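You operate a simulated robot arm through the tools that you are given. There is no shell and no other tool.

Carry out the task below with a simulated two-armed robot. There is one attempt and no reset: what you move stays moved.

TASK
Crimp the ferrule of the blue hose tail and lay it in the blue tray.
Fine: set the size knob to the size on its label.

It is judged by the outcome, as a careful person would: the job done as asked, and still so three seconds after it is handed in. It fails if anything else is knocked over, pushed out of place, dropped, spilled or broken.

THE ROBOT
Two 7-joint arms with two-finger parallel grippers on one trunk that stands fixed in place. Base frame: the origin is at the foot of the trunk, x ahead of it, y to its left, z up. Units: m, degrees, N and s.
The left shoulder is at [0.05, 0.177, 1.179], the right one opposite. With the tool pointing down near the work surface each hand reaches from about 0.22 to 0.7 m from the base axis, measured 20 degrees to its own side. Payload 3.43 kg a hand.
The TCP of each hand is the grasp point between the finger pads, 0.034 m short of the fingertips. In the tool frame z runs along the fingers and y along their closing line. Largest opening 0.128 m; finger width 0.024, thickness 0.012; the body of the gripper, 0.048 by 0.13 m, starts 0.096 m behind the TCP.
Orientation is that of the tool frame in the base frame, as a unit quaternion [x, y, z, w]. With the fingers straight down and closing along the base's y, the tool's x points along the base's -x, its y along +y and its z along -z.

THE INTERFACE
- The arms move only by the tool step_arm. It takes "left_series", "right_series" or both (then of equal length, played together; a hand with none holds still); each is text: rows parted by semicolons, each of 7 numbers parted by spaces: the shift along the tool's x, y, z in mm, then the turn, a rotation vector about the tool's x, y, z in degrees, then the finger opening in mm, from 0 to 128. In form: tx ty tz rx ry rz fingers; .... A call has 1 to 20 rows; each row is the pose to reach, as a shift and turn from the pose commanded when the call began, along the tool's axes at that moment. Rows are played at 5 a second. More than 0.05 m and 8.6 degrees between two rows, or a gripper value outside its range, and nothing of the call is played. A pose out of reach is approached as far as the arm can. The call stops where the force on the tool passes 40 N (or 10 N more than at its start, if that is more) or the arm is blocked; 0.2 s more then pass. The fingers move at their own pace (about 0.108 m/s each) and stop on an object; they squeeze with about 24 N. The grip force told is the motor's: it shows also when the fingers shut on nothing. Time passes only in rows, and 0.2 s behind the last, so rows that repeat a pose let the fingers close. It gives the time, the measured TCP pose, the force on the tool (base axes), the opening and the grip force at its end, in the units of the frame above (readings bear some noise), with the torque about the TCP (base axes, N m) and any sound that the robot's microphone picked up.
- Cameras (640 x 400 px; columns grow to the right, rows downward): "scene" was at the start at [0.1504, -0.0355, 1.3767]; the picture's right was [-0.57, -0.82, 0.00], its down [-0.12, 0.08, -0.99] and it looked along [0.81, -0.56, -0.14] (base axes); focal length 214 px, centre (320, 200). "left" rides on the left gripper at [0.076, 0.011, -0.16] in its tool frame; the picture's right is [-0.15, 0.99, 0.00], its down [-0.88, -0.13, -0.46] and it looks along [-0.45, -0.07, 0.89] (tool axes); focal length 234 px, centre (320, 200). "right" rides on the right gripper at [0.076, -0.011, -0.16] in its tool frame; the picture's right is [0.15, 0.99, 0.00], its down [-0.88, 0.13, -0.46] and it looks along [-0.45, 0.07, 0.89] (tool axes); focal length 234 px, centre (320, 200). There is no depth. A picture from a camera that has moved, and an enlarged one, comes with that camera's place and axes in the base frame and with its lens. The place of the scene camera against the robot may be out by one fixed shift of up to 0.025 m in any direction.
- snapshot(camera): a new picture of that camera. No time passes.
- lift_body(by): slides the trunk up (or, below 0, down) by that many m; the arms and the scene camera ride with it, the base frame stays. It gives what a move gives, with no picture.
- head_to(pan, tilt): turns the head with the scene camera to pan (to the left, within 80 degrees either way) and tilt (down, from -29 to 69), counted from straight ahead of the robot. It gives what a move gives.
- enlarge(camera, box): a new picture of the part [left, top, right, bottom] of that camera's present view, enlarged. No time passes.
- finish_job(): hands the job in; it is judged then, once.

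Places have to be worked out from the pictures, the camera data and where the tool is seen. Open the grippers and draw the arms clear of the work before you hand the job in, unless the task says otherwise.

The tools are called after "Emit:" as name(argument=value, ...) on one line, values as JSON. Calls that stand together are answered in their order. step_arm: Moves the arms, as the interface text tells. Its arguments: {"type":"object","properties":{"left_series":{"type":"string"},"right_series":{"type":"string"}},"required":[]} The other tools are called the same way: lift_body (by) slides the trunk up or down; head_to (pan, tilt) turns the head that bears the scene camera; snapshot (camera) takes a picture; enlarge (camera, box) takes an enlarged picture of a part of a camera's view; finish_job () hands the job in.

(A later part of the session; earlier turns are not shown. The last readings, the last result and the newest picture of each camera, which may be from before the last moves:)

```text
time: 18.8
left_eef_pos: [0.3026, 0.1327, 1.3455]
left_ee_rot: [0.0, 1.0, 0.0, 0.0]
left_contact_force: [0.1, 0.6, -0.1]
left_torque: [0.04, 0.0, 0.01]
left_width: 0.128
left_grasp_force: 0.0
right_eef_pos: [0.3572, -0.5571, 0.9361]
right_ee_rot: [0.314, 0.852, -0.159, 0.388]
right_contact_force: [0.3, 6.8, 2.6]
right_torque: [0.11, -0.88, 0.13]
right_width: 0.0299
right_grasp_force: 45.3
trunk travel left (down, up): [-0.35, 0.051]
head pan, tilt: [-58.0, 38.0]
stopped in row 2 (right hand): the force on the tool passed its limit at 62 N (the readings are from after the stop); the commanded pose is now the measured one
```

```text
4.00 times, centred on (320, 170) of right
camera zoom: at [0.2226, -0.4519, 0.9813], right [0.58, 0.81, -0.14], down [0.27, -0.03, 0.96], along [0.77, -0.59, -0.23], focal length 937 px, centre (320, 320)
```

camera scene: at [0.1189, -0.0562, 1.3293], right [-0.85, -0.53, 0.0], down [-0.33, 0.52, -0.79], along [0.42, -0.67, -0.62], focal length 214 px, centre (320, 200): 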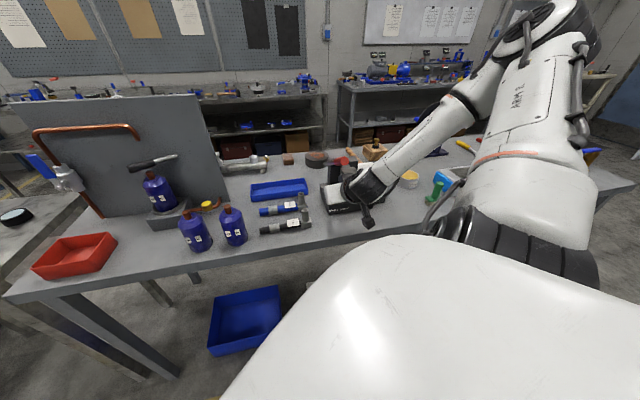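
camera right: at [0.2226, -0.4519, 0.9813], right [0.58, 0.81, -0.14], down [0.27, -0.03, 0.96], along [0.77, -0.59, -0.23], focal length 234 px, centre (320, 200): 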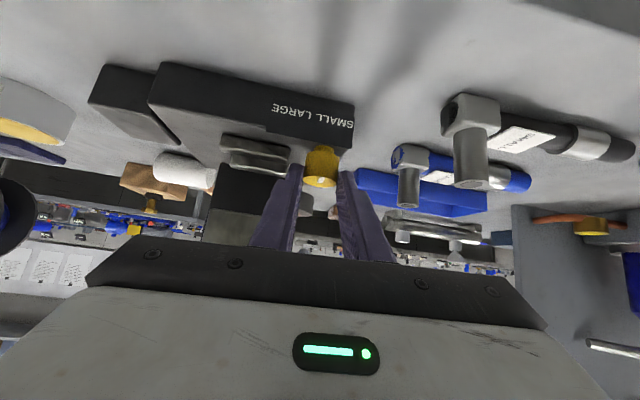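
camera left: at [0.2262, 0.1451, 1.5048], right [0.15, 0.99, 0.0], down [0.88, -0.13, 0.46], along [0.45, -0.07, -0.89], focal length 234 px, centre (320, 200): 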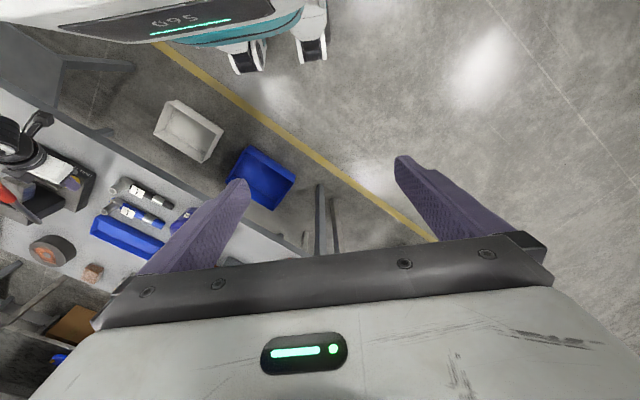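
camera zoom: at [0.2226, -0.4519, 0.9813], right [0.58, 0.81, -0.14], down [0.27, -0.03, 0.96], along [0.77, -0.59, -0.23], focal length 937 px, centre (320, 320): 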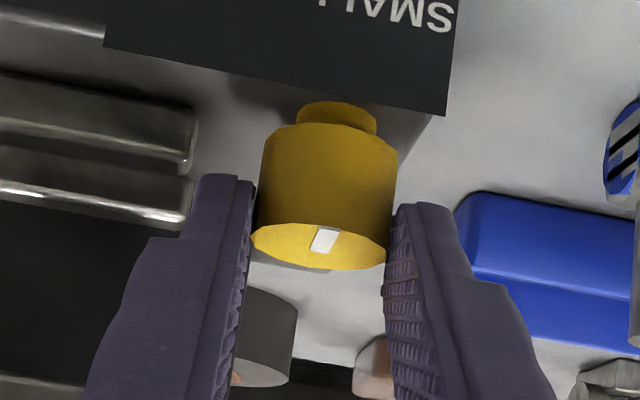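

The left camera shows that a dark housing on the back of the right gripper has touched the ram block, so the knob itself is not at a stop. Before backing off I want that housing's shape, so I'll look at the identical left hand with the scene camera.

Emit:
head_to(pan=45, tilt=-15)

Emit:
snapshot(camera="scene")

```text
time: 20.6
left_eef_pos: [0.3035, 0.1354, 1.344]
left_ee_rot: [0.001, 1.0, 0.0, 0.0]
left_contact_force: [0.5, -0.1, 0.2]
left_torque: [0.01, -0.01, -0.02]
left_width: 0.1278
left_grasp_force: 0.1
right_eef_pos: [0.3579, -0.5567, 0.9354]
right_ee_rot: [0.314, 0.852, -0.162, 0.388]
right_contact_force: [7.0, 13.6, 4.3]
right_torque: [0.5, -0.79, 0.31]
right_width: 0.0297
right_grasp_force: 45.1
trunk travel left (down, up): [-0.35, 0.051]
head pan, tilt: [45.0, -15.0]
```

```text
taken
camera scene: at [0.1315, 0.076, 1.4121], right [0.71, -0.71, 0.0], down [0.18, 0.18, -0.97], along [0.68, 0.68, 0.26], focal length 214 px, centre (320, 200)
```

scene: 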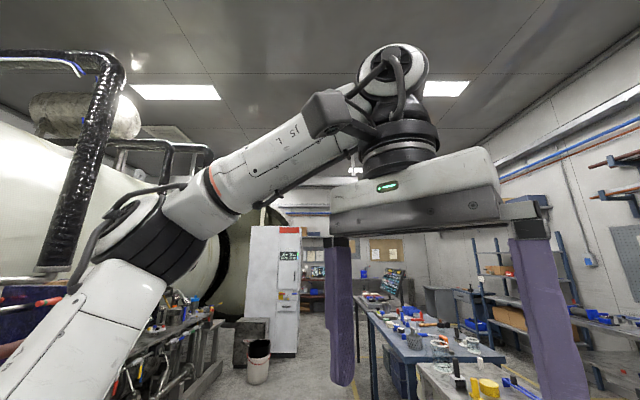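

The left hand seen from this side doesn't show the back housing. I'll turn the right hand back about 8° to relieve the ram contact, and turn the left hand 88° in free air so I can see its far side.

Emit:
step_arm(right_series="-0.05 1.25 0 3.05 0.1 2.6 20; -0.1 2.5 0.1 6.09 0.2 5.19 20; -0.1 2.5 0.1 6.09 0.2 5.19 20; -0.1 2.5 0.1 6.09 0.2 5.19 20; -0.1 2.5 0.1 6.09 0.2 5.19 20; -0.1 2.5 0.1 6.09 0.2 5.19 20; -0.1 2.5 0.1 6.09 0.2 5.19 20; -0.1 2.5 0.1 6.09 0.2 5.19 20; -0.1 2.5 0.1 6.09 0.2 5.19 20; -0.1 2.5 0.1 6.09 0.2 5.19 20; -0.1 2.5 0.1 6.09 0.2 5.19 20", left_series="0 0 0 0 0 8 128; 0 0 0 0 0 16 128; 0 0 0 0 0 24 128; 0 0 0 0 0 32 128; 0 0 0 0 0 40 128; 0 0 0 0 0 48 128; 0 0 0 0 0 56 128; 0 0 0 0 0 64 128; 0 0 0 0 0 72 128; 0 0 0 0 0 80 128; 0 0 0 0 0 88 128")

Emit:
snapshot(camera="scene")

Emit:
enlarge(camera="right", box=[240, 80, 400, 230])

```text
time: 23.0
left_eef_pos: [0.2448, 0.0957, 1.2847]
left_ee_rot: [0.694, 0.72, -0.001, 0.001]
left_contact_force: [0.8, 0.8, -0.1]
left_torque: [0.01, 0.04, -0.03]
left_width: 0.1281
left_grasp_force: 0.1
left hand out of reach, approached as far as the arm can: row 8, 9, 10, 11
right_eef_pos: [0.3595, -0.5544, 0.937]
right_ee_rot: [0.372, 0.828, -0.187, 0.375]
right_contact_force: [7.9, 14.6, 6.0]
right_torque: [0.54, -0.75, 0.32]
right_width: 0.0296
right_grasp_force: 45.3
trunk travel left (down, up): [-0.35, 0.051]
head pan, tilt: [45.0, -15.0]
```

```text
taken
camera scene: at [0.1315, 0.0763, 1.4122], right [0.71, -0.71, 0.0], down [0.18, 0.18, -0.97], along [0.68, 0.68, 0.26], focal length 214 px, centre (320, 200)
```

scene: 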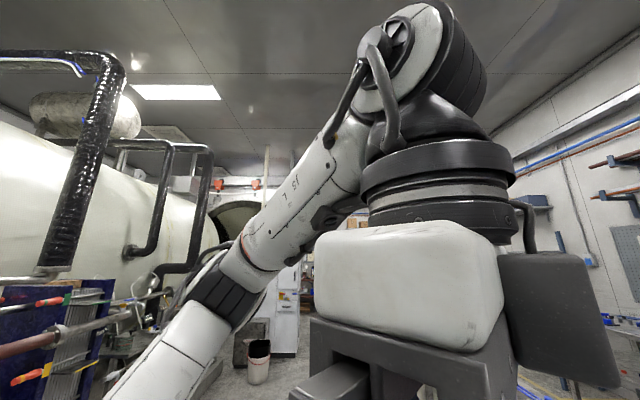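

```text
2.67 times, centred on (320, 155) of right
camera zoom: at [0.241, -0.4317, 0.9812], right [0.68, 0.71, -0.14], down [0.27, -0.06, 0.96], along [0.68, -0.7, -0.23], focal length 624 px, centre (320, 320)
```

zoom: 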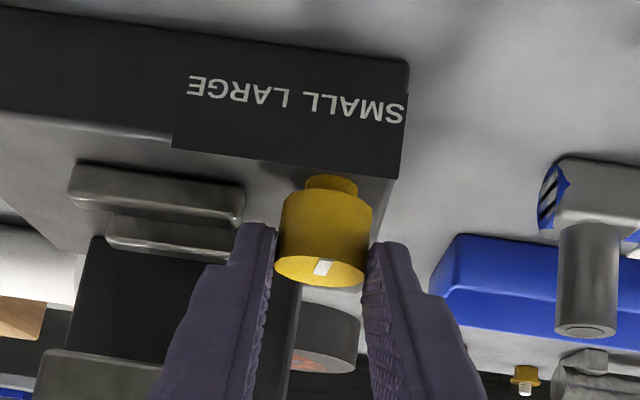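

The housing on the gripper's back extends about 60 mm off the axis, and it had come up against the underside of the lever. The knob has turned with the hand to roughly straight ahead; I'll release it, then re-grip from the left side for a second stroke clear of the lever. Opening slightly first.

Emit:
step_arm(right_series="0 0 0 0 0 0 36; 0 0 0 0 0 0 46; 0 0 0 0 0 0 46")

Emit:
head_to(pan=-58, tilt=38)

Emit:
enlarge(camera="right", box=[240, 80, 400, 230])

Emit:
enlarge(camera="scene", box=[290, 130, 410, 230])

```text
time: 23.8
left_eef_pos: [0.2445, 0.0922, 1.2847]
left_ee_rot: [0.693, 0.72, 0.0, 0.0]
left_contact_force: [-0.4, 0.3, -0.6]
left_torque: [-0.04, 0.01, 0.01]
left_width: 0.1279
left_grasp_force: 0.0
right_eef_pos: [0.3584, -0.5576, 0.9353]
right_ee_rot: [0.374, 0.827, -0.188, 0.374]
right_contact_force: [-0.1, 0.8, -0.3]
right_torque: [-0.02, -0.01, 0.01]
right_width: 0.0457
right_grasp_force: 0.0
trunk travel left (down, up): [-0.35, 0.051]
head pan, tilt: [45.0, -15.0]
```

```text
time: 25.6
left_eef_pos: [0.2448, 0.093, 1.2852]
left_ee_rot: [0.694, 0.72, 0.0, 0.0]
left_contact_force: [-0.6, 0.2, 0.4]
left_torque: [0.0, -0.03, -0.01]
left_width: 0.1279
left_grasp_force: 0.1
right_eef_pos: [0.3581, -0.5578, 0.9348]
right_ee_rot: [0.373, 0.827, -0.189, 0.376]
right_contact_force: [-0.2, -0.1, -0.7]
right_torque: [0.05, -0.02, 0.02]
right_width: 0.0458
right_grasp_force: 0.0
trunk travel left (down, up): [-0.35, 0.051]
head pan, tilt: [-58.0, 38.0]
```

```text
2.67 times, centred on (320, 155) of right
camera zoom: at [0.2404, -0.4335, 0.9803], right [0.69, 0.71, -0.14], down [0.27, -0.06, 0.96], along [0.68, -0.7, -0.23], focal length 624 px, centre (320, 320)
```

zoom: 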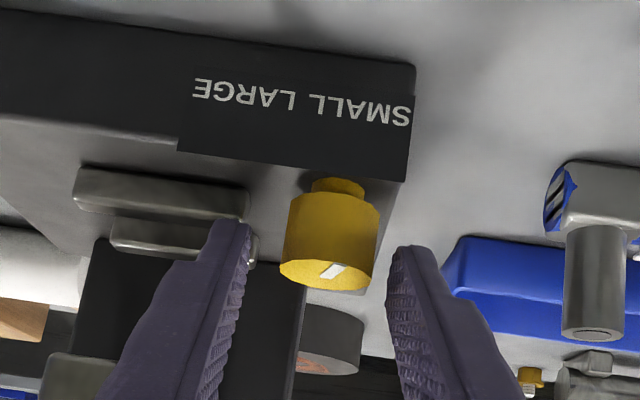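

```text
4.00 times, centred on (350, 180) of scene
camera zoom: at [0.12, -0.056, 1.3292], right [-0.85, -0.53, 0.0], down [-0.33, 0.52, -0.79], along [0.42, -0.67, -0.62], focal length 858 px, centre (200, 280)
```

zoom: 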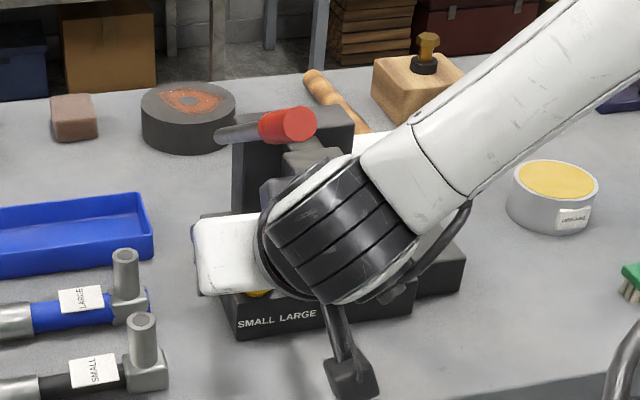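

Contact is gone, but the mark appears to have swung back on release, so the knob likely has a spring detent. I'll zoom in to read its angle.

Emit:
enlarge(camera="right", box=[295, 140, 350, 200])

```text
6.67 times, centred on (322, 170) of right
camera zoom: at [0.2404, -0.4335, 0.9803], right [0.69, 0.71, -0.14], down [0.27, -0.06, 0.96], along [0.68, -0.7, -0.23], focal length 1561 px, centre (303, 400)
```

zoom: 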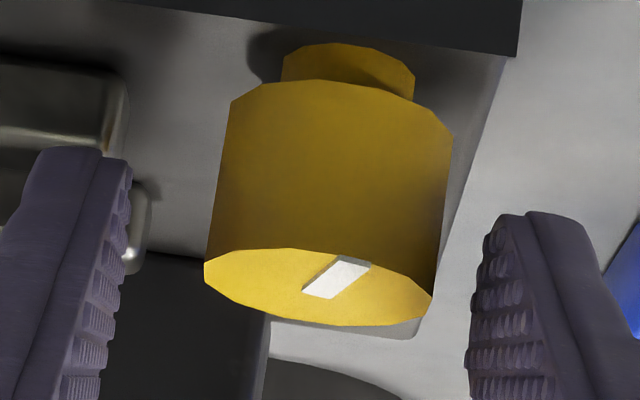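

The mark now points about 15° left of straight ahead, so it turned roughly 25° net and needs about 55° more to reach LARGE. With the fingers open around the knob, I'll swing the hand clockwise so it leans to the left, away from the lever, ready for a second stroke.

Emit:
step_arm(right_series="-6.0 5.6 -0.9 4.9 0.2 6.6 48; -6.5 7.9 -0.4 11.0 0.46 11.8 48; -7.1 10.1 0.2 17.1 0.7 16.9 48; -7.9 12.2 1.0 23.2 1.0 22.1 48; -8.9 14.1 2.1 29.3 1.2 27.3 48; -10.0 15.8 3.4 35.4 1.5 32.4 48; -11.3 17.2 4.8 41.5 1.8 37.6 48; -12.7 18.3 6.3 47.6 2.0 42.8 48; -14.1 19.2 8.0 53.7 2.3 47.9 48; -15.7 19.6 9.8 59.8 2.5 53.1 48; -15.7 19.6 9.8 59.8 2.5 53.1 48")

Emit:
enlarge(camera="right", box=[240, 80, 400, 230])

Emit:
enlarge(camera="scene", box=[250, 120, 390, 230])

```text
time: 28.0
left_eef_pos: [0.2434, 0.0927, 1.2853]
left_ee_rot: [0.694, 0.72, 0.0, 0.001]
left_contact_force: [-0.1, -0.8, 0.2]
left_torque: [0.02, -0.02, 0.0]
left_width: 0.128
left_grasp_force: 0.0
right_eef_pos: [0.3851, -0.5569, 0.9398]
right_ee_rot: [0.823, 0.391, -0.374, 0.172]
right_contact_force: [0.6, 0.6, -0.1]
right_torque: [0.01, 0.01, -0.01]
right_width: 0.0478
right_grasp_force: 0.1
trunk travel left (down, up): [-0.35, 0.051]
head pan, tilt: [-58.0, 38.0]
```

```text
2.67 times, centred on (320, 155) of right
camera zoom: at [0.4842, -0.4197, 0.9883], right [0.82, -0.55, -0.12], down [-0.04, -0.27, 0.96], along [-0.56, -0.79, -0.25], focal length 624 px, centre (320, 320)
```

zoom: 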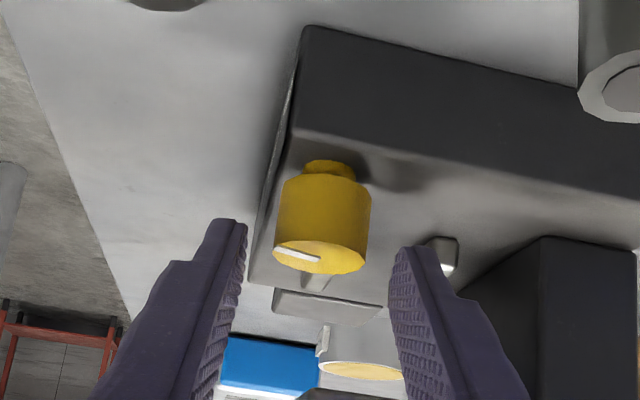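

```text
3.64 times, centred on (320, 175) of scene
camera zoom: at [0.1199, -0.0561, 1.3291], right [-0.85, -0.53, 0.0], down [-0.33, 0.52, -0.79], along [0.42, -0.67, -0.62], focal length 780 px, centre (320, 291)
```

zoom: 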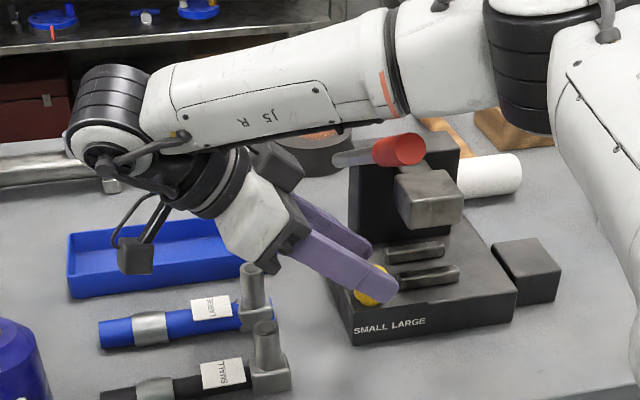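

The hand now leans left, with the knob centred between the fingers and the mark still about 10° left of front. I'll advance about 3 mm and close on the knob.

Emit:
step_arm(right_series="-1 0 3.2 0 0 0 48; -1 0 3.2 0 0 0 35; -1 0 3.2 0 0 0 20; -1 0 3.2 0 0 0 20; -1 0 3.2 0 0 0 20")

Emit:
enlarge(camera="right", box=[270, 120, 370, 210])

```text
time: 29.2
left_eef_pos: [0.2437, 0.0924, 1.285]
left_ee_rot: [0.694, 0.72, 0.0, 0.0]
left_contact_force: [-1.0, 0.0, 0.0]
left_torque: [-0.02, 0.0, 0.01]
left_width: 0.1284
left_grasp_force: 0.1
right_eef_pos: [0.3819, -0.5598, 0.9382]
right_ee_rot: [0.823, 0.393, -0.374, 0.171]
right_contact_force: [-6.5, 6.7, -3.9]
right_torque: [-0.1, 0.17, -0.11]
right_width: 0.0294
right_grasp_force: 44.9
trunk travel left (down, up): [-0.35, 0.051]
head pan, tilt: [-58.0, 38.0]
```

```text
4.44 times, centred on (320, 165) of right
camera zoom: at [0.4813, -0.4216, 0.9868], right [0.82, -0.55, -0.12], down [-0.04, -0.28, 0.96], along [-0.56, -0.79, -0.25], focal length 1041 px, centre (320, 356)
```

zoom: 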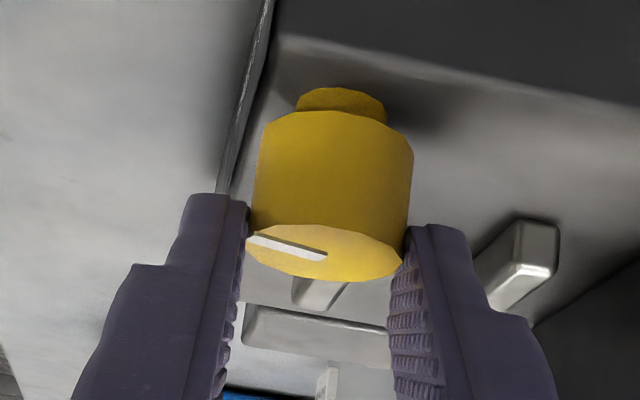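

The knob is gripped again. I'll turn it counter-clockwise 55° in small rows, stopping before the housing reaches the lever.

Emit:
step_arm(right_series="-0.1 -2.3 0.12 -6.0 -0.07 -5.28 20; -0.4 -4.5 0.5 -12.0 -0.15 -10.57 20; -0.9 -6.6 1.0 -18.0 -0.22 -15.85 20; -1.6 -8.5 1.8 -24.0 -0.29 -21.13 20; -2.5 -10.4 2.8 -30.0 -0.37 -26.4 20; -3.5 -12.0 4.0 -36.0 -0.44 -31.7 20; -4.5 -13.3 5.1 -41.3 -0.5 -36.3 20")

Emit:
enlarge(camera="right", box=[240, 80, 400, 230])

Emit:
enlarge(camera="scene", box=[270, 120, 410, 230])

```text
time: 30.8
left_eef_pos: [0.2431, 0.0923, 1.2849]
left_ee_rot: [0.694, 0.72, 0.0, 0.0]
left_contact_force: [0.1, -0.6, 0.4]
left_torque: [0.03, 0.0, 0.0]
left_width: 0.128
left_grasp_force: 0.0
right_eef_pos: [0.3686, -0.5571, 0.9391]
right_ee_rot: [0.549, 0.727, -0.252, 0.326]
right_contact_force: [-3.3, -0.7, -0.5]
right_torque: [-0.05, -0.46, -0.58]
right_width: 0.0295
right_grasp_force: 45.3
trunk travel left (down, up): [-0.35, 0.051]
head pan, tilt: [-58.0, 38.0]
```

```text
2.67 times, centred on (320, 155) of right
camera zoom: at [0.3122, -0.3956, 0.987], right [0.93, 0.36, -0.12], down [0.2, -0.19, 0.96], along [0.32, -0.91, -0.25], focal length 624 px, centre (320, 320)
```

zoom: 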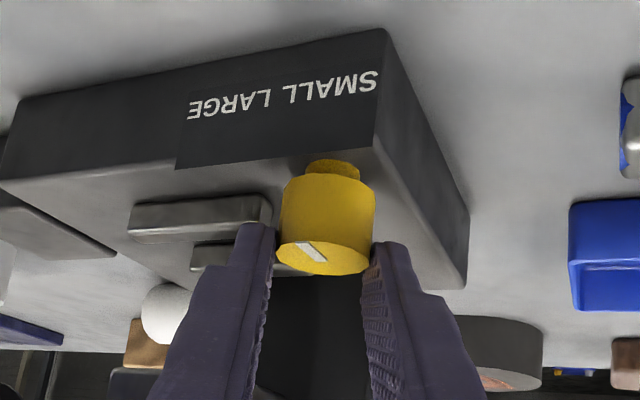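

```text
3.64 times, centred on (340, 175) of scene
camera zoom: at [0.1195, -0.056, 1.3292], right [-0.85, -0.53, 0.0], down [-0.33, 0.52, -0.79], along [0.42, -0.67, -0.62], focal length 780 px, centre (247, 291)
```

zoom: 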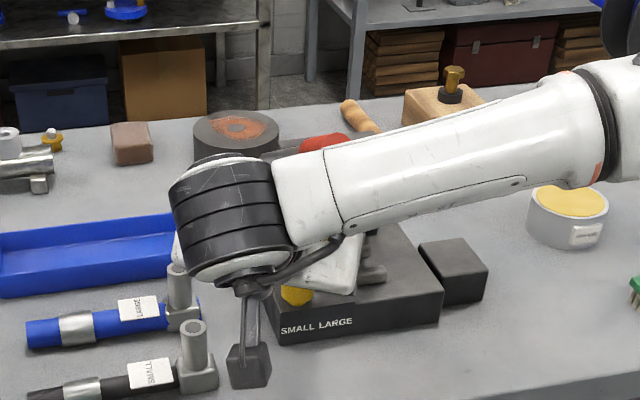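

The mark moved only to about 146° (10° right of front), so the fingers slipped on the knob for part of the stroke. I'll open and see where the knob settles.

Emit:
step_arm(right_series="0 0 0 0 0 0 36; 0 0 0 0 0 0 48; 0 0 0 0 0 0 48")

Emit:
enlarge(camera="right", box=[280, 120, 360, 200])

```text
time: 31.6
left_eef_pos: [0.2445, 0.0927, 1.2854]
left_ee_rot: [0.693, 0.721, 0.0, 0.001]
left_contact_force: [0.0, -0.4, 0.6]
left_torque: [-0.01, 0.0, -0.03]
left_width: 0.1279
left_grasp_force: 0.1
right_eef_pos: [0.3684, -0.5564, 0.9383]
right_ee_rot: [0.55, 0.727, -0.252, 0.326]
right_contact_force: [0.6, 0.2, -0.7]
right_torque: [0.01, -0.01, -0.02]
right_width: 0.0481
right_grasp_force: 0.0
trunk travel left (down, up): [-0.35, 0.051]
head pan, tilt: [-58.0, 38.0]
```

```text
5.00 times, centred on (320, 160) of right
camera zoom: at [0.3127, -0.3954, 0.9868], right [0.93, 0.36, -0.12], down [0.2, -0.19, 0.96], along [0.32, -0.91, -0.25], focal length 1171 px, centre (320, 400)
```

zoom: 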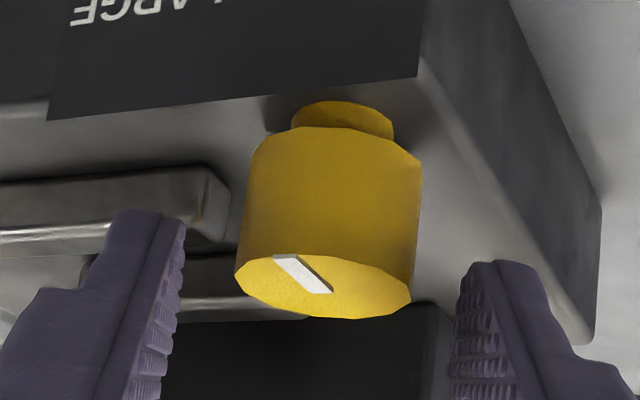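

On release the mark settled near 135°, about straight ahead. That could be an end stop or a stiff spot with the fingers slipping. I'll swing the hand back to the left with the fingers open, re-grip and watch closely whether the knob turns.

Emit:
step_arm(right_series="-0.1 2.3 0.12 6.0 0.07 5.28 48; -0.4 4.5 0.5 12.0 0.13 10.57 48; -0.9 6.6 1.1 18.0 0.2 15.85 48; -1.6 8.6 1.9 24.0 0.27 21.1 48; -2.5 10.5 2.9 30.0 0.33 26.4 48; -3.6 12.1 4.0 36.0 0.4 31.7 48; -4.6 13.4 5.2 41.3 0.46 36.3 48; -4.6 13.4 5.2 41.3 0.46 36.3 48")

Emit:
enlarge(camera="right", box=[280, 120, 360, 200])

Emit:
enlarge(camera="scene", box=[300, 150, 370, 220])

```text
time: 33.4
left_eef_pos: [0.2442, 0.0929, 1.2859]
left_ee_rot: [0.694, 0.72, 0.0, 0.001]
left_contact_force: [-0.7, 0.0, -0.2]
left_torque: [0.0, -0.02, -0.01]
left_width: 0.128
left_grasp_force: 0.0
right_eef_pos: [0.3835, -0.5588, 0.9371]
right_ee_rot: [0.823, 0.391, -0.374, 0.172]
right_contact_force: [0.8, -1.0, 0.7]
right_torque: [0.02, -0.02, 0.03]
right_width: 0.0478
right_grasp_force: 0.0
trunk travel left (down, up): [-0.35, 0.051]
head pan, tilt: [-58.0, 38.0]
```

```text
5.00 times, centred on (320, 160) of right
camera zoom: at [0.4836, -0.4207, 0.9872], right [0.82, -0.55, -0.12], down [-0.04, -0.27, 0.96], along [-0.56, -0.79, -0.25], focal length 1171 px, centre (320, 400)
```

zoom: 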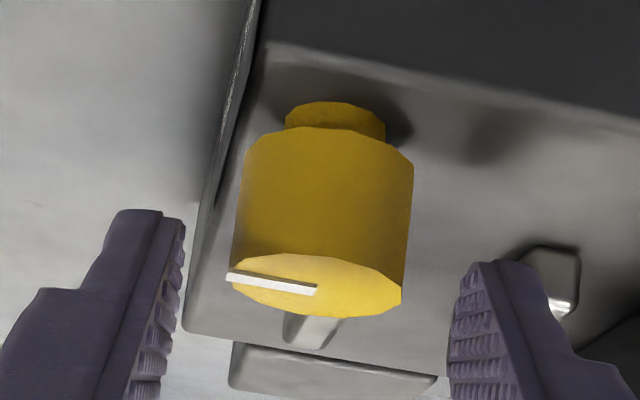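

```text
5.71 times, centred on (335, 185) of scene
camera zoom: at [0.1199, -0.056, 1.3292], right [-0.85, -0.53, 0.0], down [-0.33, 0.52, -0.79], along [0.42, -0.67, -0.62], focal length 1226 px, centre (234, 286)
```

zoom: 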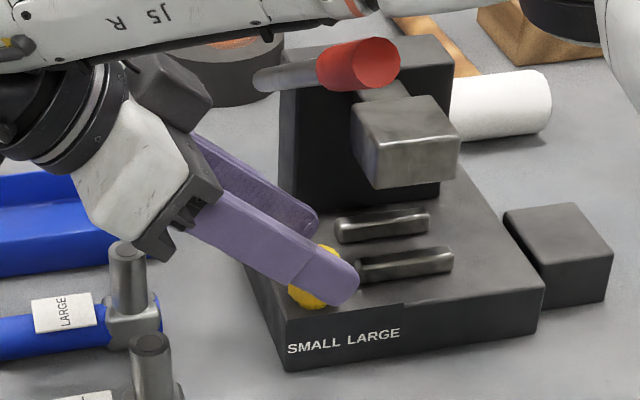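

The mark now reads about 138° and it is a raised bar reaching the knob's rim. I'll re-grip and turn 24° slowly, checking whether the knob follows.

Emit:
step_arm(right_series="0 0 0 0 0 0 35; 0 0 0 0 0 0 20; 0 0 0 0 0 0 20; -0.05 -1.15 0.05 -3.0 -0.04 -2.64 20; -0.1 -2.3 0.12 -6.0 -0.07 -5.28 20; -0.25 -3.4 0.3 -9.0 -0.11 -7.9 20; -0.4 -4.5 0.5 -12.0 -0.15 -10.57 20; -0.65 -5.6 0.75 -15.0 -0.19 -13.2 20; -0.9 -6.6 1.0 -18.0 -0.22 -15.85 20; -0.9 -6.6 1.0 -18.0 -0.22 -15.85 20")

Emit:
enlarge(camera="right", box=[280, 120, 360, 200])

```text
time: 35.6
left_eef_pos: [0.2441, 0.0937, 1.2863]
left_ee_rot: [0.694, 0.72, 0.0, 0.0]
left_contact_force: [-0.2, 0.7, -0.1]
left_torque: [-0.01, 0.02, 0.02]
left_width: 0.1276
left_grasp_force: 0.0
right_eef_pos: [0.3773, -0.5559, 0.9394]
right_ee_rot: [0.723, 0.554, -0.33, 0.247]
right_contact_force: [-8.0, 3.6, 0.5]
right_torque: [0.08, -0.07, -0.66]
right_width: 0.0298
right_grasp_force: 45.0
trunk travel left (down, up): [-0.35, 0.051]
head pan, tilt: [-58.0, 38.0]
```

```text
5.00 times, centred on (320, 160) of right
camera zoom: at [0.4115, -0.3893, 0.9872], right [0.98, -0.17, -0.12], down [0.07, -0.27, 0.96], along [-0.19, -0.95, -0.25], focal length 1171 px, centre (320, 400)
```

zoom: 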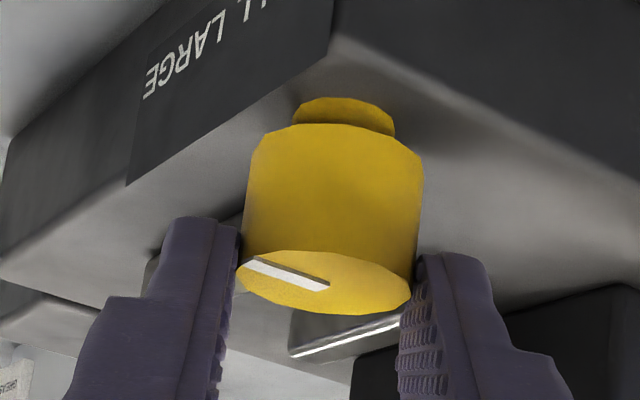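

With 24° of hand turn the mark only crept to about 142° while the torque reached 0.66 N·m, so there is strong resistance just past straight ahead. I'll release, back off a little, and look at the knob and its lettering properly.

Emit:
step_arm(right_series="0 0 0 0 0 0 36; 0 0 0 0 0 0 48; 0 0 0 0 0 0 48; 0 0 -25 0 0 0 60; 0 0 -50 0 0 0 70; 0 0 -80 0 0 0 70; 0 0 -80 0 0 0 70")

Emit:
enlarge(camera="right", box=[260, 80, 380, 200])

Emit:
enlarge(camera="scene", box=[315, 170, 365, 215])

```text
time: 37.2
left_eef_pos: [0.2446, 0.0936, 1.2854]
left_ee_rot: [0.694, 0.72, -0.001, 0.001]
left_contact_force: [0.1, -0.8, 0.5]
left_torque: [0.01, -0.02, 0.01]
left_width: 0.1283
left_grasp_force: 0.0
right_eef_pos: [0.3944, -0.5016, 0.9903]
right_ee_rot: [0.724, 0.554, -0.33, 0.246]
right_contact_force: [0.0, -0.7, -0.1]
right_torque: [-0.04, -0.03, -0.01]
right_width: 0.0698
right_grasp_force: 0.0
trunk travel left (down, up): [-0.35, 0.051]
head pan, tilt: [-58.0, 38.0]
```

```text
3.33 times, centred on (320, 140) of right
camera zoom: at [0.4292, -0.3328, 1.0396], right [0.98, -0.17, -0.12], down [0.07, -0.27, 0.96], along [-0.19, -0.95, -0.25], focal length 781 px, centre (320, 400)
```

zoom: 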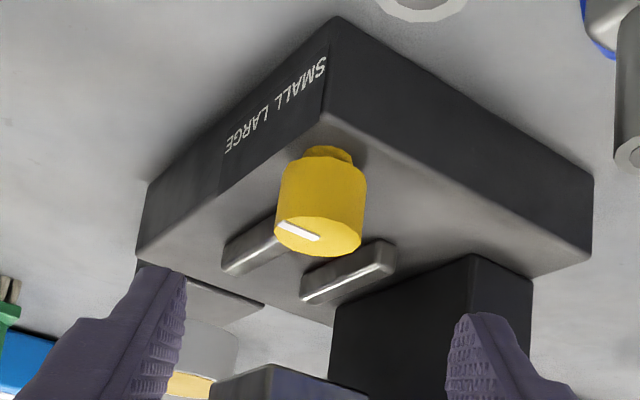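

```text
8.89 times, centred on (340, 192) of scene
camera zoom: at [0.12, -0.0563, 1.3291], right [-0.85, -0.53, 0.0], down [-0.33, 0.52, -0.79], along [0.42, -0.67, -0.62], focal length 1906 px, centre (142, 267)
```

zoom: 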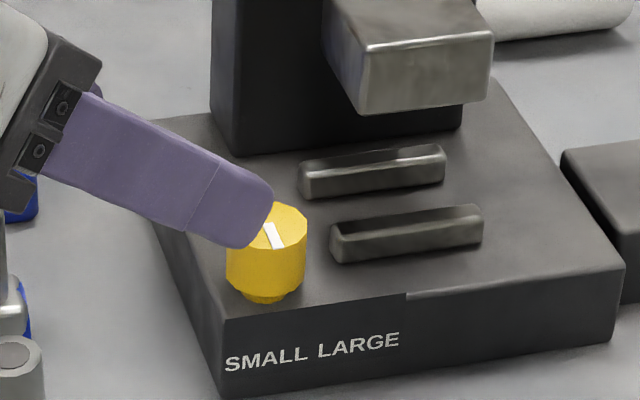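

The mark rests about straight ahead, between the words, so the knob isn't clearly at LARGE yet. The bar's end was under one finger in the last strokes, so I'll re-grip from a heading where the bar is clear of the fingers and try again.

Emit:
step_arm(right_series="0 -9.8 -0.6 -5.15 -0.05 -4.5 66; 0 -19.6 -1.3 -10.3 -0.1 -9.0 60; 0.4 -14.8 25.2 -10.3 -0.1 -9.0 56; 0.7 -10.0 51.7 -10.3 -0.1 -9.0 52; 1.0 -5.4 77.3 -10.3 -0.1 -9.0 50; 1.0 -5.4 77.3 -10.3 -0.1 -9.0 50")

Emit:
enlarge(camera="right", box=[260, 110, 380, 210])

```text
time: 38.6
left_eef_pos: [0.2439, 0.0921, 1.2847]
left_ee_rot: [0.694, 0.72, -0.001, 0.0]
left_contact_force: [0.2, -0.2, -0.1]
left_torque: [-0.02, 0.03, 0.0]
left_width: 0.128
left_grasp_force: 0.0
right_eef_pos: [0.3749, -0.5524, 0.94]
right_ee_rot: [0.653, 0.636, -0.298, 0.284]
right_contact_force: [0.5, -1.1, 0.6]
right_torque: [0.01, 0.01, 0.02]
right_width: 0.0497
right_grasp_force: 0.1
trunk travel left (down, up): [-0.35, 0.051]
head pan, tilt: [-58.0, 38.0]
```

```text
4.00 times, centred on (320, 160) of right
camera zoom: at [0.3694, -0.3813, 0.988], right [0.99, 0.07, -0.12], down [0.13, -0.24, 0.96], along [0.04, -0.97, -0.25], focal length 937 px, centre (320, 360)
```

zoom: 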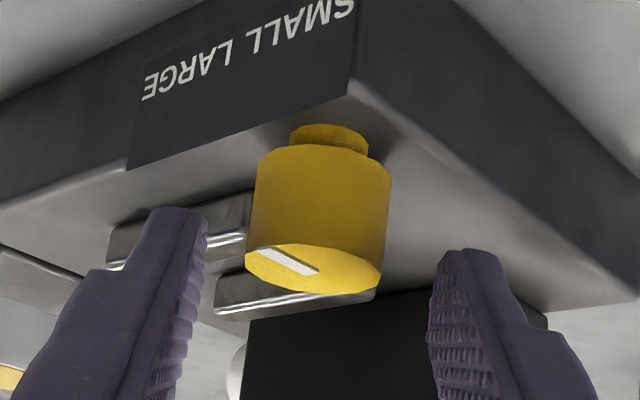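

The bar rests at 135.5°, straight ahead, and is clear of the fingers. I'll grip and try another 30° counter-clockwise stroke, watching the torque.

Emit:
step_arm(right_series="0 0 0 0 0 0 35; 0 0 0 0 0 0 20; 0 0 0 0 0 0 20; -0.05 -1.15 0.05 -3.0 -0.03 -2.64 20; -0.1 -2.3 0.12 -6.0 -0.06 -5.28 20; -0.25 -3.4 0.3 -9.0 -0.1 -7.9 20; -0.4 -4.5 0.5 -12.0 -0.13 -10.57 20")

Emit:
enlarge(camera="right", box=[260, 110, 380, 210])

```text
time: 40.2
left_eef_pos: [0.2434, 0.0932, 1.2859]
left_ee_rot: [0.694, 0.72, -0.001, 0.001]
left_contact_force: [0.6, -0.4, -0.5]
left_torque: [0.0, 0.04, 0.0]
left_width: 0.1279
left_grasp_force: 0.0
right_eef_pos: [0.3683, -0.5522, 0.9389]
right_ee_rot: [0.558, 0.721, -0.255, 0.322]
right_contact_force: [-7.7, 1.7, -3.3]
right_torque: [0.08, -0.29, -0.66]
right_width: 0.0298
right_grasp_force: 45.0
trunk travel left (down, up): [-0.35, 0.051]
head pan, tilt: [-58.0, 38.0]
```

```text
4.00 times, centred on (320, 160) of right
camera zoom: at [0.3158, -0.3906, 0.9882], right [0.93, 0.34, -0.12], down [0.19, -0.2, 0.96], along [0.3, -0.92, -0.25], focal length 937 px, centre (320, 360)
```

zoom: 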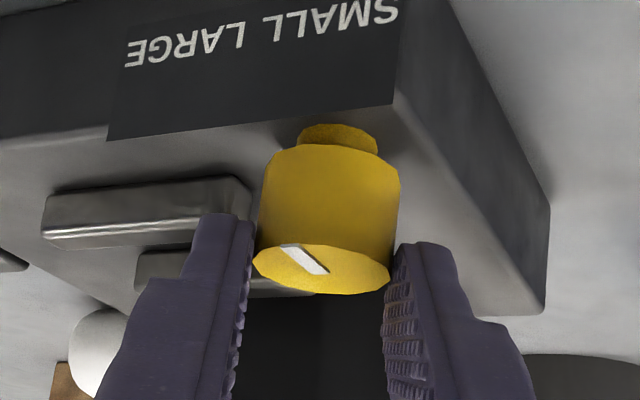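

The mark did not move at all (still 135°) while the fingers slipped at 0.66 N·m, so this is a firm end stop: the knob has turned its full 40° from SMALL toward LARGE. I'll open, swing the hand left and retreat, then inspect the knob.

Emit:
step_arm(right_series="0 0 0 0 0 0 36; 0 0 0 0 0 0 48; 0 0 0 0 0 0 48; -0.1 2.8 0.15 6.0 0.07 5.3 48; -0.5 5.6 0.6 12.0 0.14 10.6 48; -1.2 8.3 1.3 18.0 0.2 15.9 48; -1.8 10.2 2.0 22.5 0.25 19.9 48")

Emit:
enlarge(camera="right", box=[260, 110, 380, 210])

```text
time: 41.8
left_eef_pos: [0.244, 0.0925, 1.2844]
left_ee_rot: [0.694, 0.72, 0.0, 0.0]
left_contact_force: [0.2, -0.1, 0.1]
left_torque: [0.04, -0.04, -0.01]
left_width: 0.1282
left_grasp_force: 0.2
right_eef_pos: [0.3792, -0.5524, 0.9401]
right_ee_rot: [0.726, 0.551, -0.331, 0.245]
right_contact_force: [-0.6, 0.1, 0.2]
right_torque: [0.02, 0.0, 0.0]
right_width: 0.0477
right_grasp_force: 0.1
trunk travel left (down, up): [-0.35, 0.051]
head pan, tilt: [-58.0, 38.0]
```

```text
4.00 times, centred on (320, 160) of right
camera zoom: at [0.4155, -0.3859, 0.9876], right [0.98, -0.18, -0.12], down [0.07, -0.27, 0.96], along [-0.2, -0.95, -0.25], focal length 937 px, centre (320, 360)
```

zoom: 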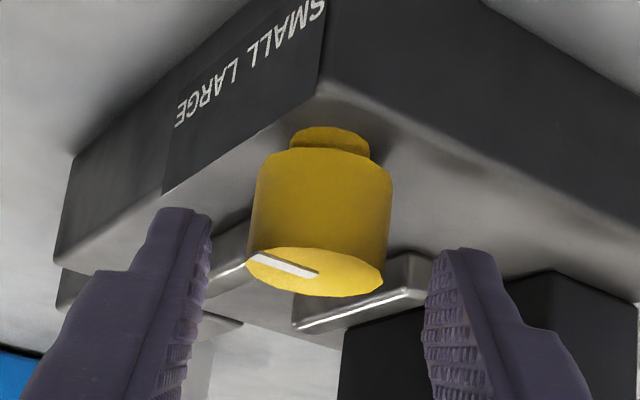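

The mark stays at the stop. Now I retreat along the finger axis and lift clear of the press.

Emit:
step_arm(right_series="0 0 -30 0 0 0 55; 0 0 -60 0 0 0 70; 0 0 -95 0 0 0 80; -30 0 -120 0 0 0 80; -60 0 -140 0 0 0 80; -60 0 -140 0 0 0 80")

```text
time: 43.2
left_eef_pos: [0.2436, 0.0932, 1.2858]
left_ee_rot: [0.694, 0.72, -0.001, 0.001]
left_contact_force: [0.0, 1.3, -0.2]
left_torque: [-0.01, 0.02, -0.03]
left_width: 0.1279
left_grasp_force: 0.1
right_eef_pos: [0.3984, -0.4895, 1.0787]
right_ee_rot: [0.726, 0.552, -0.33, 0.245]
right_contact_force: [-1.3, -0.6, -0.7]
right_torque: [-0.02, 0.0, -0.02]
right_width: 0.0797
right_grasp_force: 0.1
trunk travel left (down, up): [-0.35, 0.051]
head pan, tilt: [-58.0, 38.0]
```

The hand is clear of the press. Next I bring it back to vertical while moving above the space in front of the tails.

Emit:
step_arm(right_series="8 1 -9 0 8 0 80; 16 2 -18 0 16 0 90; 24 4 -27 0 24 0 100; 32 5 -36 0 32 0 110; 40 6 -45 0 40 0 110; 46.7 7 -53 0 48.4 0 110; 46.7 7 -53 0 48.4 0 110")

```text
time: 44.8
left_eef_pos: [0.2445, 0.0936, 1.2857]
left_ee_rot: [0.694, 0.72, 0.0, 0.0]
left_contact_force: [0.8, 0.0, 0.1]
left_torque: [-0.02, 0.02, 0.01]
left_width: 0.128
left_grasp_force: 0.1
right_eef_pos: [0.4242, -0.4258, 1.0765]
right_ee_rot: [0.797, 0.603, -0.003, -0.003]
right_contact_force: [-0.4, -0.7, 0.0]
right_torque: [-0.02, -0.02, -0.02]
right_width: 0.1099
right_grasp_force: 0.1
trunk travel left (down, up): [-0.35, 0.051]
head pan, tilt: [-58.0, 38.0]
```

Vertical again. I'll yaw to -45° so the fingers close along the bench's length and the camera faces the tails.

Emit:
step_arm(right_series="0 0 0 0 0 -8 110; 0 0 0 0 0 -16 110; 0 0 0 0 0 -24 110; 0 0 0 0 0 -32 110; 0 0 0 0 0 -40 110; 0 0 0 0 0 -48 110; 0 0 0 0 0 -56 110; 0 0 0 0 0 -60.7 110; 0 0 0 0 0 -60.7 110")

Emit:
snapshot(camera="right")

Emit:
enlarge(camera="right", box=[130, 90, 290, 220])

Emit:
enlarge(camera="right", box=[240, 110, 400, 240])

```text
time: 46.8
left_eef_pos: [0.2429, 0.0928, 1.2845]
left_ee_rot: [0.694, 0.72, -0.001, 0.001]
left_contact_force: [-0.2, -0.6, -0.7]
left_torque: [-0.01, 0.0, 0.0]
left_width: 0.1284
left_grasp_force: 0.1
right_eef_pos: [0.4238, -0.4233, 1.0773]
right_ee_rot: [0.382, 0.924, -0.002, -0.003]
right_contact_force: [-0.5, -0.4, 0.4]
right_torque: [-0.01, 0.02, -0.01]
right_width: 0.1101
right_grasp_force: 0.0
trunk travel left (down, up): [-0.35, 0.051]
head pan, tilt: [-58.0, 38.0]
```

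```text
taken
camera right: at [0.3639, -0.3783, 1.2367], right [0.6, 0.8, -0.01], down [0.72, -0.53, 0.45], along [0.36, -0.27, -0.89], focal length 234 px, centre (320, 200)
```

right: 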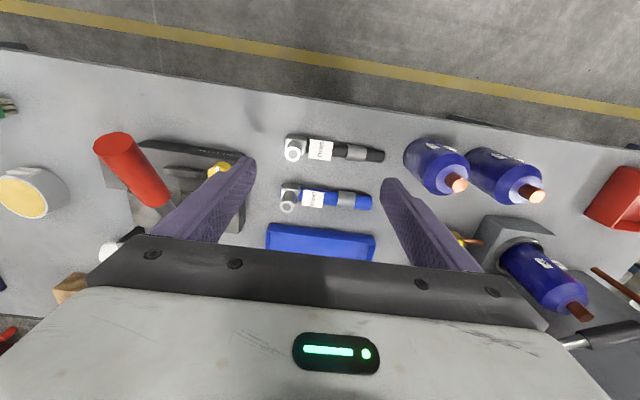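

```text
3.08 times, centred on (210, 155) of right
camera zoom: at [0.3639, -0.3783, 1.2367], right [0.6, 0.8, -0.01], down [0.72, -0.53, 0.45], along [0.36, -0.27, -0.89], focal length 720 px, centre (658, 338)
```

zoom: 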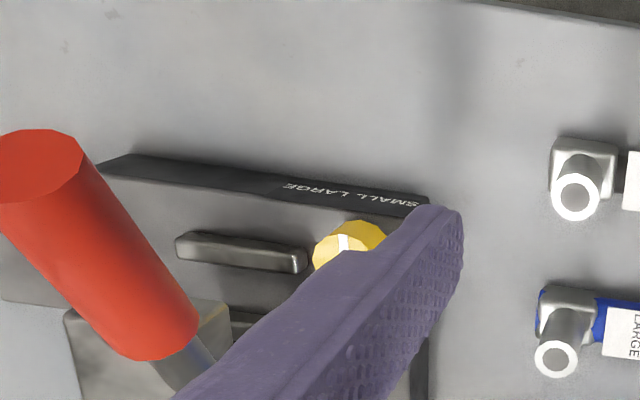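

```text
3.08 times, centred on (320, 175) of right
camera zoom: at [0.3639, -0.3783, 1.2367], right [0.6, 0.8, -0.01], down [0.72, -0.53, 0.45], along [0.36, -0.27, -0.89], focal length 720 px, centre (320, 277)
```

zoom: 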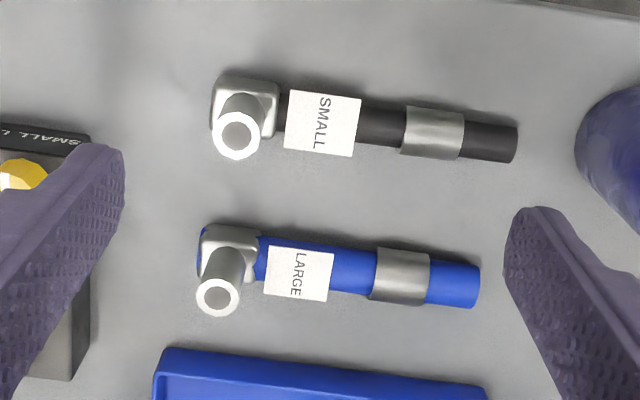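

From above, the mark points straight ahead at the gap between the two words, which isn't convincingly LARGE. The knob is 12-sided and my last grips were on its corners, which slip more easily; I'll retry with the pads on the flats and a harder squeeze. First yaw back to about -110°.

Emit:
step_arm(right_series="0 0 0 0 0 8 100; 0 0 0 0 0 16 90; 0 0 0 0 0 24 80; 0 0 0 0 0 32 70; 0 0 0 0 0 40 70; 0 0 0 0 0 48 70; 0 0 0 0 0 56 70; 0 0 0 0 0 64.5 70; 0 0 0 0 0 64.5 70")

```text
time: 48.8
left_eef_pos: [0.2429, 0.0928, 1.286]
left_ee_rot: [0.694, 0.72, 0.0, 0.001]
left_contact_force: [0.6, -0.4, 0.1]
left_torque: [-0.02, 0.02, -0.01]
left_width: 0.1278
left_grasp_force: 0.1
right_eef_pos: [0.4254, -0.424, 1.0766]
right_ee_rot: [0.817, 0.576, -0.004, -0.003]
right_contact_force: [-0.1, -0.3, 0.9]
right_torque: [-0.01, -0.01, -0.01]
right_width: 0.07
right_grasp_force: 0.1
trunk travel left (down, up): [-0.35, 0.051]
head pan, tilt: [-58.0, 38.0]
```

Now lean 49° again and move to the stand-off in front of the knob.

Emit:
step_arm(right_series="-9 0 10 0 -7 0 70; -18 0 20 0 -14 0 70; -27 0 30 0 -21 0 70; -36 0 40 0 -28 0 70; -45 0 50 0 -35 0 70; -55 0 61 0 -42 0 70; -64.7 0 72 0 -49 0 70; -64.7 0 72 0 -49 0 70")

Emit:
enlarge(camera="right", box=[240, 80, 400, 230])

```text
time: 50.6
left_eef_pos: [0.2428, 0.0939, 1.2848]
left_ee_rot: [0.694, 0.72, -0.001, 0.0]
left_contact_force: [0.4, -0.1, -0.1]
left_torque: [-0.02, -0.01, -0.03]
left_width: 0.128
left_grasp_force: 0.0
right_eef_pos: [0.402, -0.4858, 1.0055]
right_ee_rot: [0.742, 0.525, -0.343, 0.238]
right_contact_force: [-0.5, 0.4, 0.5]
right_torque: [-0.02, -0.01, -0.03]
right_width: 0.0704
right_grasp_force: 0.0
trunk travel left (down, up): [-0.35, 0.051]
head pan, tilt: [-58.0, 38.0]
```

```text
2.67 times, centred on (320, 155) of right
camera zoom: at [0.4494, -0.321, 1.0517], right [0.96, -0.24, -0.12], down [0.05, -0.26, 0.96], along [-0.26, -0.93, -0.24], focal length 624 px, centre (320, 320)
```

zoom: 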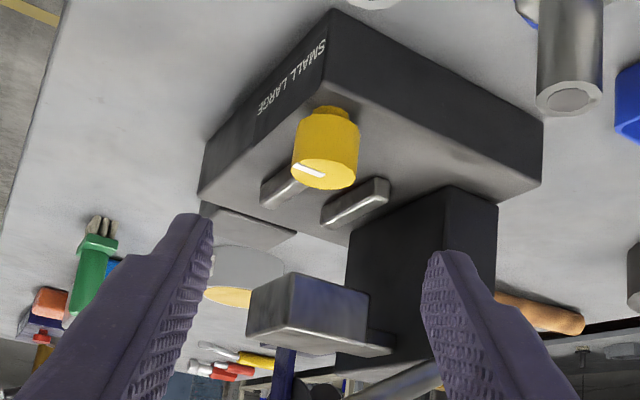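

Aligned in front of the knob. I'll advance to straddle it and then close with a full-squeeze command.

Emit:
step_arm(right_series="1.3 0.8 33 0 0 0 66; 2.6 1.6 66 0 0 0 58; 3.8 2.2 90 0 0 0 52; 3.8 2.2 100.8 0 0 0 50; 3.8 2.2 100.8 0 0 0 35; 3.8 2.2 100.8 0 0 0 0; 3.8 2.2 100.8 0 0 0 0; 3.8 2.2 100.8 0 0 0 0")

Emit:
enlarge(camera="right", box=[280, 120, 360, 200])

```text
time: 52.4
left_eef_pos: [0.2431, 0.0922, 1.285]
left_ee_rot: [0.694, 0.72, -0.001, 0.0]
left_contact_force: [0.2, -0.1, -0.8]
left_torque: [-0.01, 0.0, 0.0]
left_width: 0.1278
left_grasp_force: 0.1
right_eef_pos: [0.3776, -0.5556, 0.9357]
right_ee_rot: [0.742, 0.525, -0.343, 0.237]
right_contact_force: [-1.9, 0.0, -2.1]
right_torque: [-0.14, -0.38, -0.03]
right_width: 0.0296
right_grasp_force: 45.5
trunk travel left (down, up): [-0.35, 0.051]
head pan, tilt: [-58.0, 38.0]
```

```text
5.00 times, centred on (320, 160) of right
camera zoom: at [0.425, -0.391, 0.9827], right [0.96, -0.24, -0.12], down [0.05, -0.26, 0.96], along [-0.26, -0.93, -0.24], focal length 1171 px, centre (320, 400)
```

zoom: 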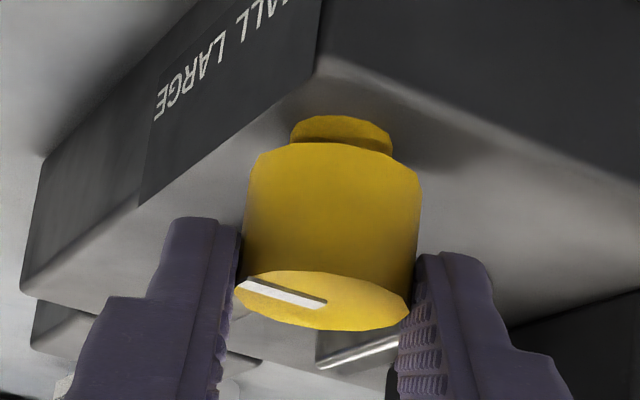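

Gripped at 29.6 mm. I'll turn 20° slowly and check whether the mark follows.

Emit:
step_arm(right_series="-0.04 -1.5 0.05 -3.8 -0.04 -3.26 0; -0.17 -2.95 0.2 -7.6 -0.07 -6.52 0; -0.38 -4.4 0.44 -11.4 -0.1 -9.8 0; -0.67 -5.8 0.78 -15.2 -0.14 -13.05 0")

Emit:
enlarge(camera="right", box=[280, 120, 360, 200])

```text
time: 53.4
left_eef_pos: [0.244, 0.0921, 1.2855]
left_ee_rot: [0.694, 0.72, 0.0, 0.0]
left_contact_force: [0.3, -0.2, -0.4]
left_torque: [0.01, -0.03, 0.0]
left_width: 0.1281
left_grasp_force: 0.0
right_eef_pos: [0.3729, -0.5552, 0.9373]
right_ee_rot: [0.639, 0.647, -0.295, 0.293]
right_contact_force: [-2.9, 0.4, -2.4]
right_torque: [0.39, -0.6, -0.45]
right_width: 0.029
right_grasp_force: 45.3
trunk travel left (down, up): [-0.35, 0.051]
head pan, tilt: [-58.0, 38.0]
```

```text
5.00 times, centred on (320, 160) of right
camera zoom: at [0.3602, -0.384, 0.983], right [0.99, 0.1, -0.12], down [0.14, -0.23, 0.96], along [0.07, -0.97, -0.24], focal length 1171 px, centre (320, 400)
```

zoom: 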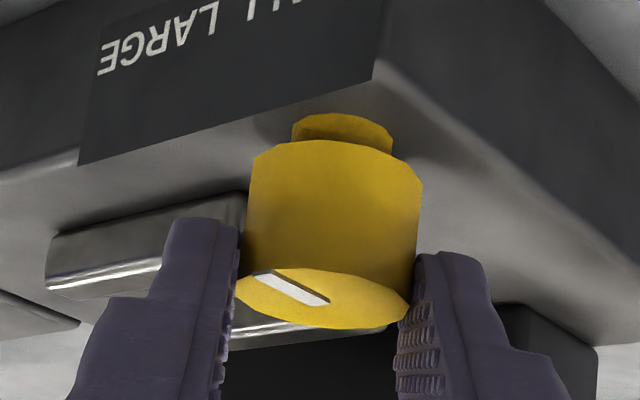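

The mark stayed put again with the pads on the flats, so this is a true end stop. The knob is fully turned toward LARGE, about 43° from where it started, and I'll leave it there. Now I open, back out along the approach path and lift.

Emit:
step_arm(right_series="0 0 0 0 0 0 36; 0 0 0 0 0 0 48; 0 0 0 0 0 0 50; 0 0 -30 0 0 0 55; 0 0 -60 0 0 0 60; 0 0 -95 0 0 0 70; -15 30 -125 0 0 0 70; -40 50 -150 0 0 0 70; -40 50 -150 0 0 0 70")

Emit:
enlarge(camera="right", box=[240, 60, 400, 200])

Emit:
enlarge(camera="scene", box=[315, 170, 365, 215])

```text
time: 55.4
left_eef_pos: [0.244, 0.0935, 1.2856]
left_ee_rot: [0.694, 0.72, 0.0, 0.001]
left_contact_force: [0.1, 0.0, 0.0]
left_torque: [0.01, 0.0, 0.01]
left_width: 0.128
left_grasp_force: 0.0
right_eef_pos: [0.4249, -0.47, 1.0654]
right_ee_rot: [0.639, 0.647, -0.296, 0.293]
right_contact_force: [0.5, -0.5, 0.4]
right_torque: [0.02, -0.02, -0.02]
right_width: 0.0699
right_grasp_force: 0.0
trunk travel left (down, up): [-0.35, 0.051]
head pan, tilt: [-58.0, 38.0]
```

```text
2.86 times, centred on (320, 130) of right
camera zoom: at [0.4118, -0.2999, 1.1128], right [0.99, 0.1, -0.12], down [0.14, -0.23, 0.96], along [0.07, -0.97, -0.24], focal length 669 px, centre (320, 400)
```

zoom: 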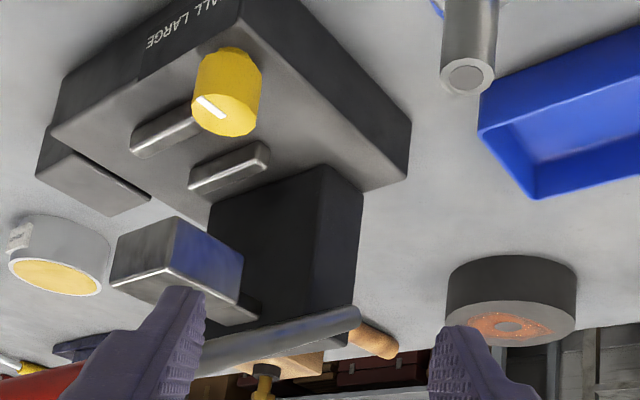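

```text
8.89 times, centred on (340, 192) of scene
camera zoom: at [0.1201, -0.0562, 1.3291], right [-0.85, -0.53, 0.0], down [-0.33, 0.52, -0.79], along [0.42, -0.67, -0.62], focal length 1906 px, centre (142, 267)
```

zoom: 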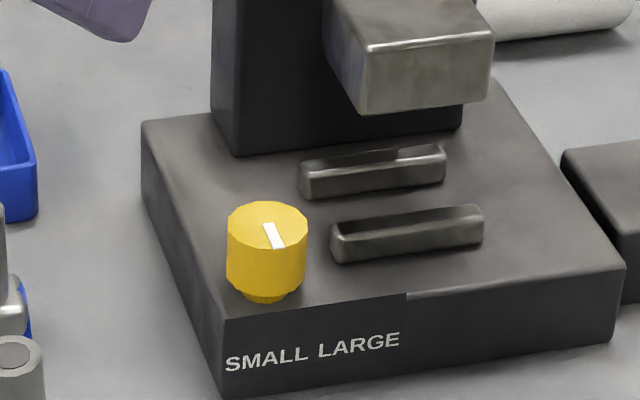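

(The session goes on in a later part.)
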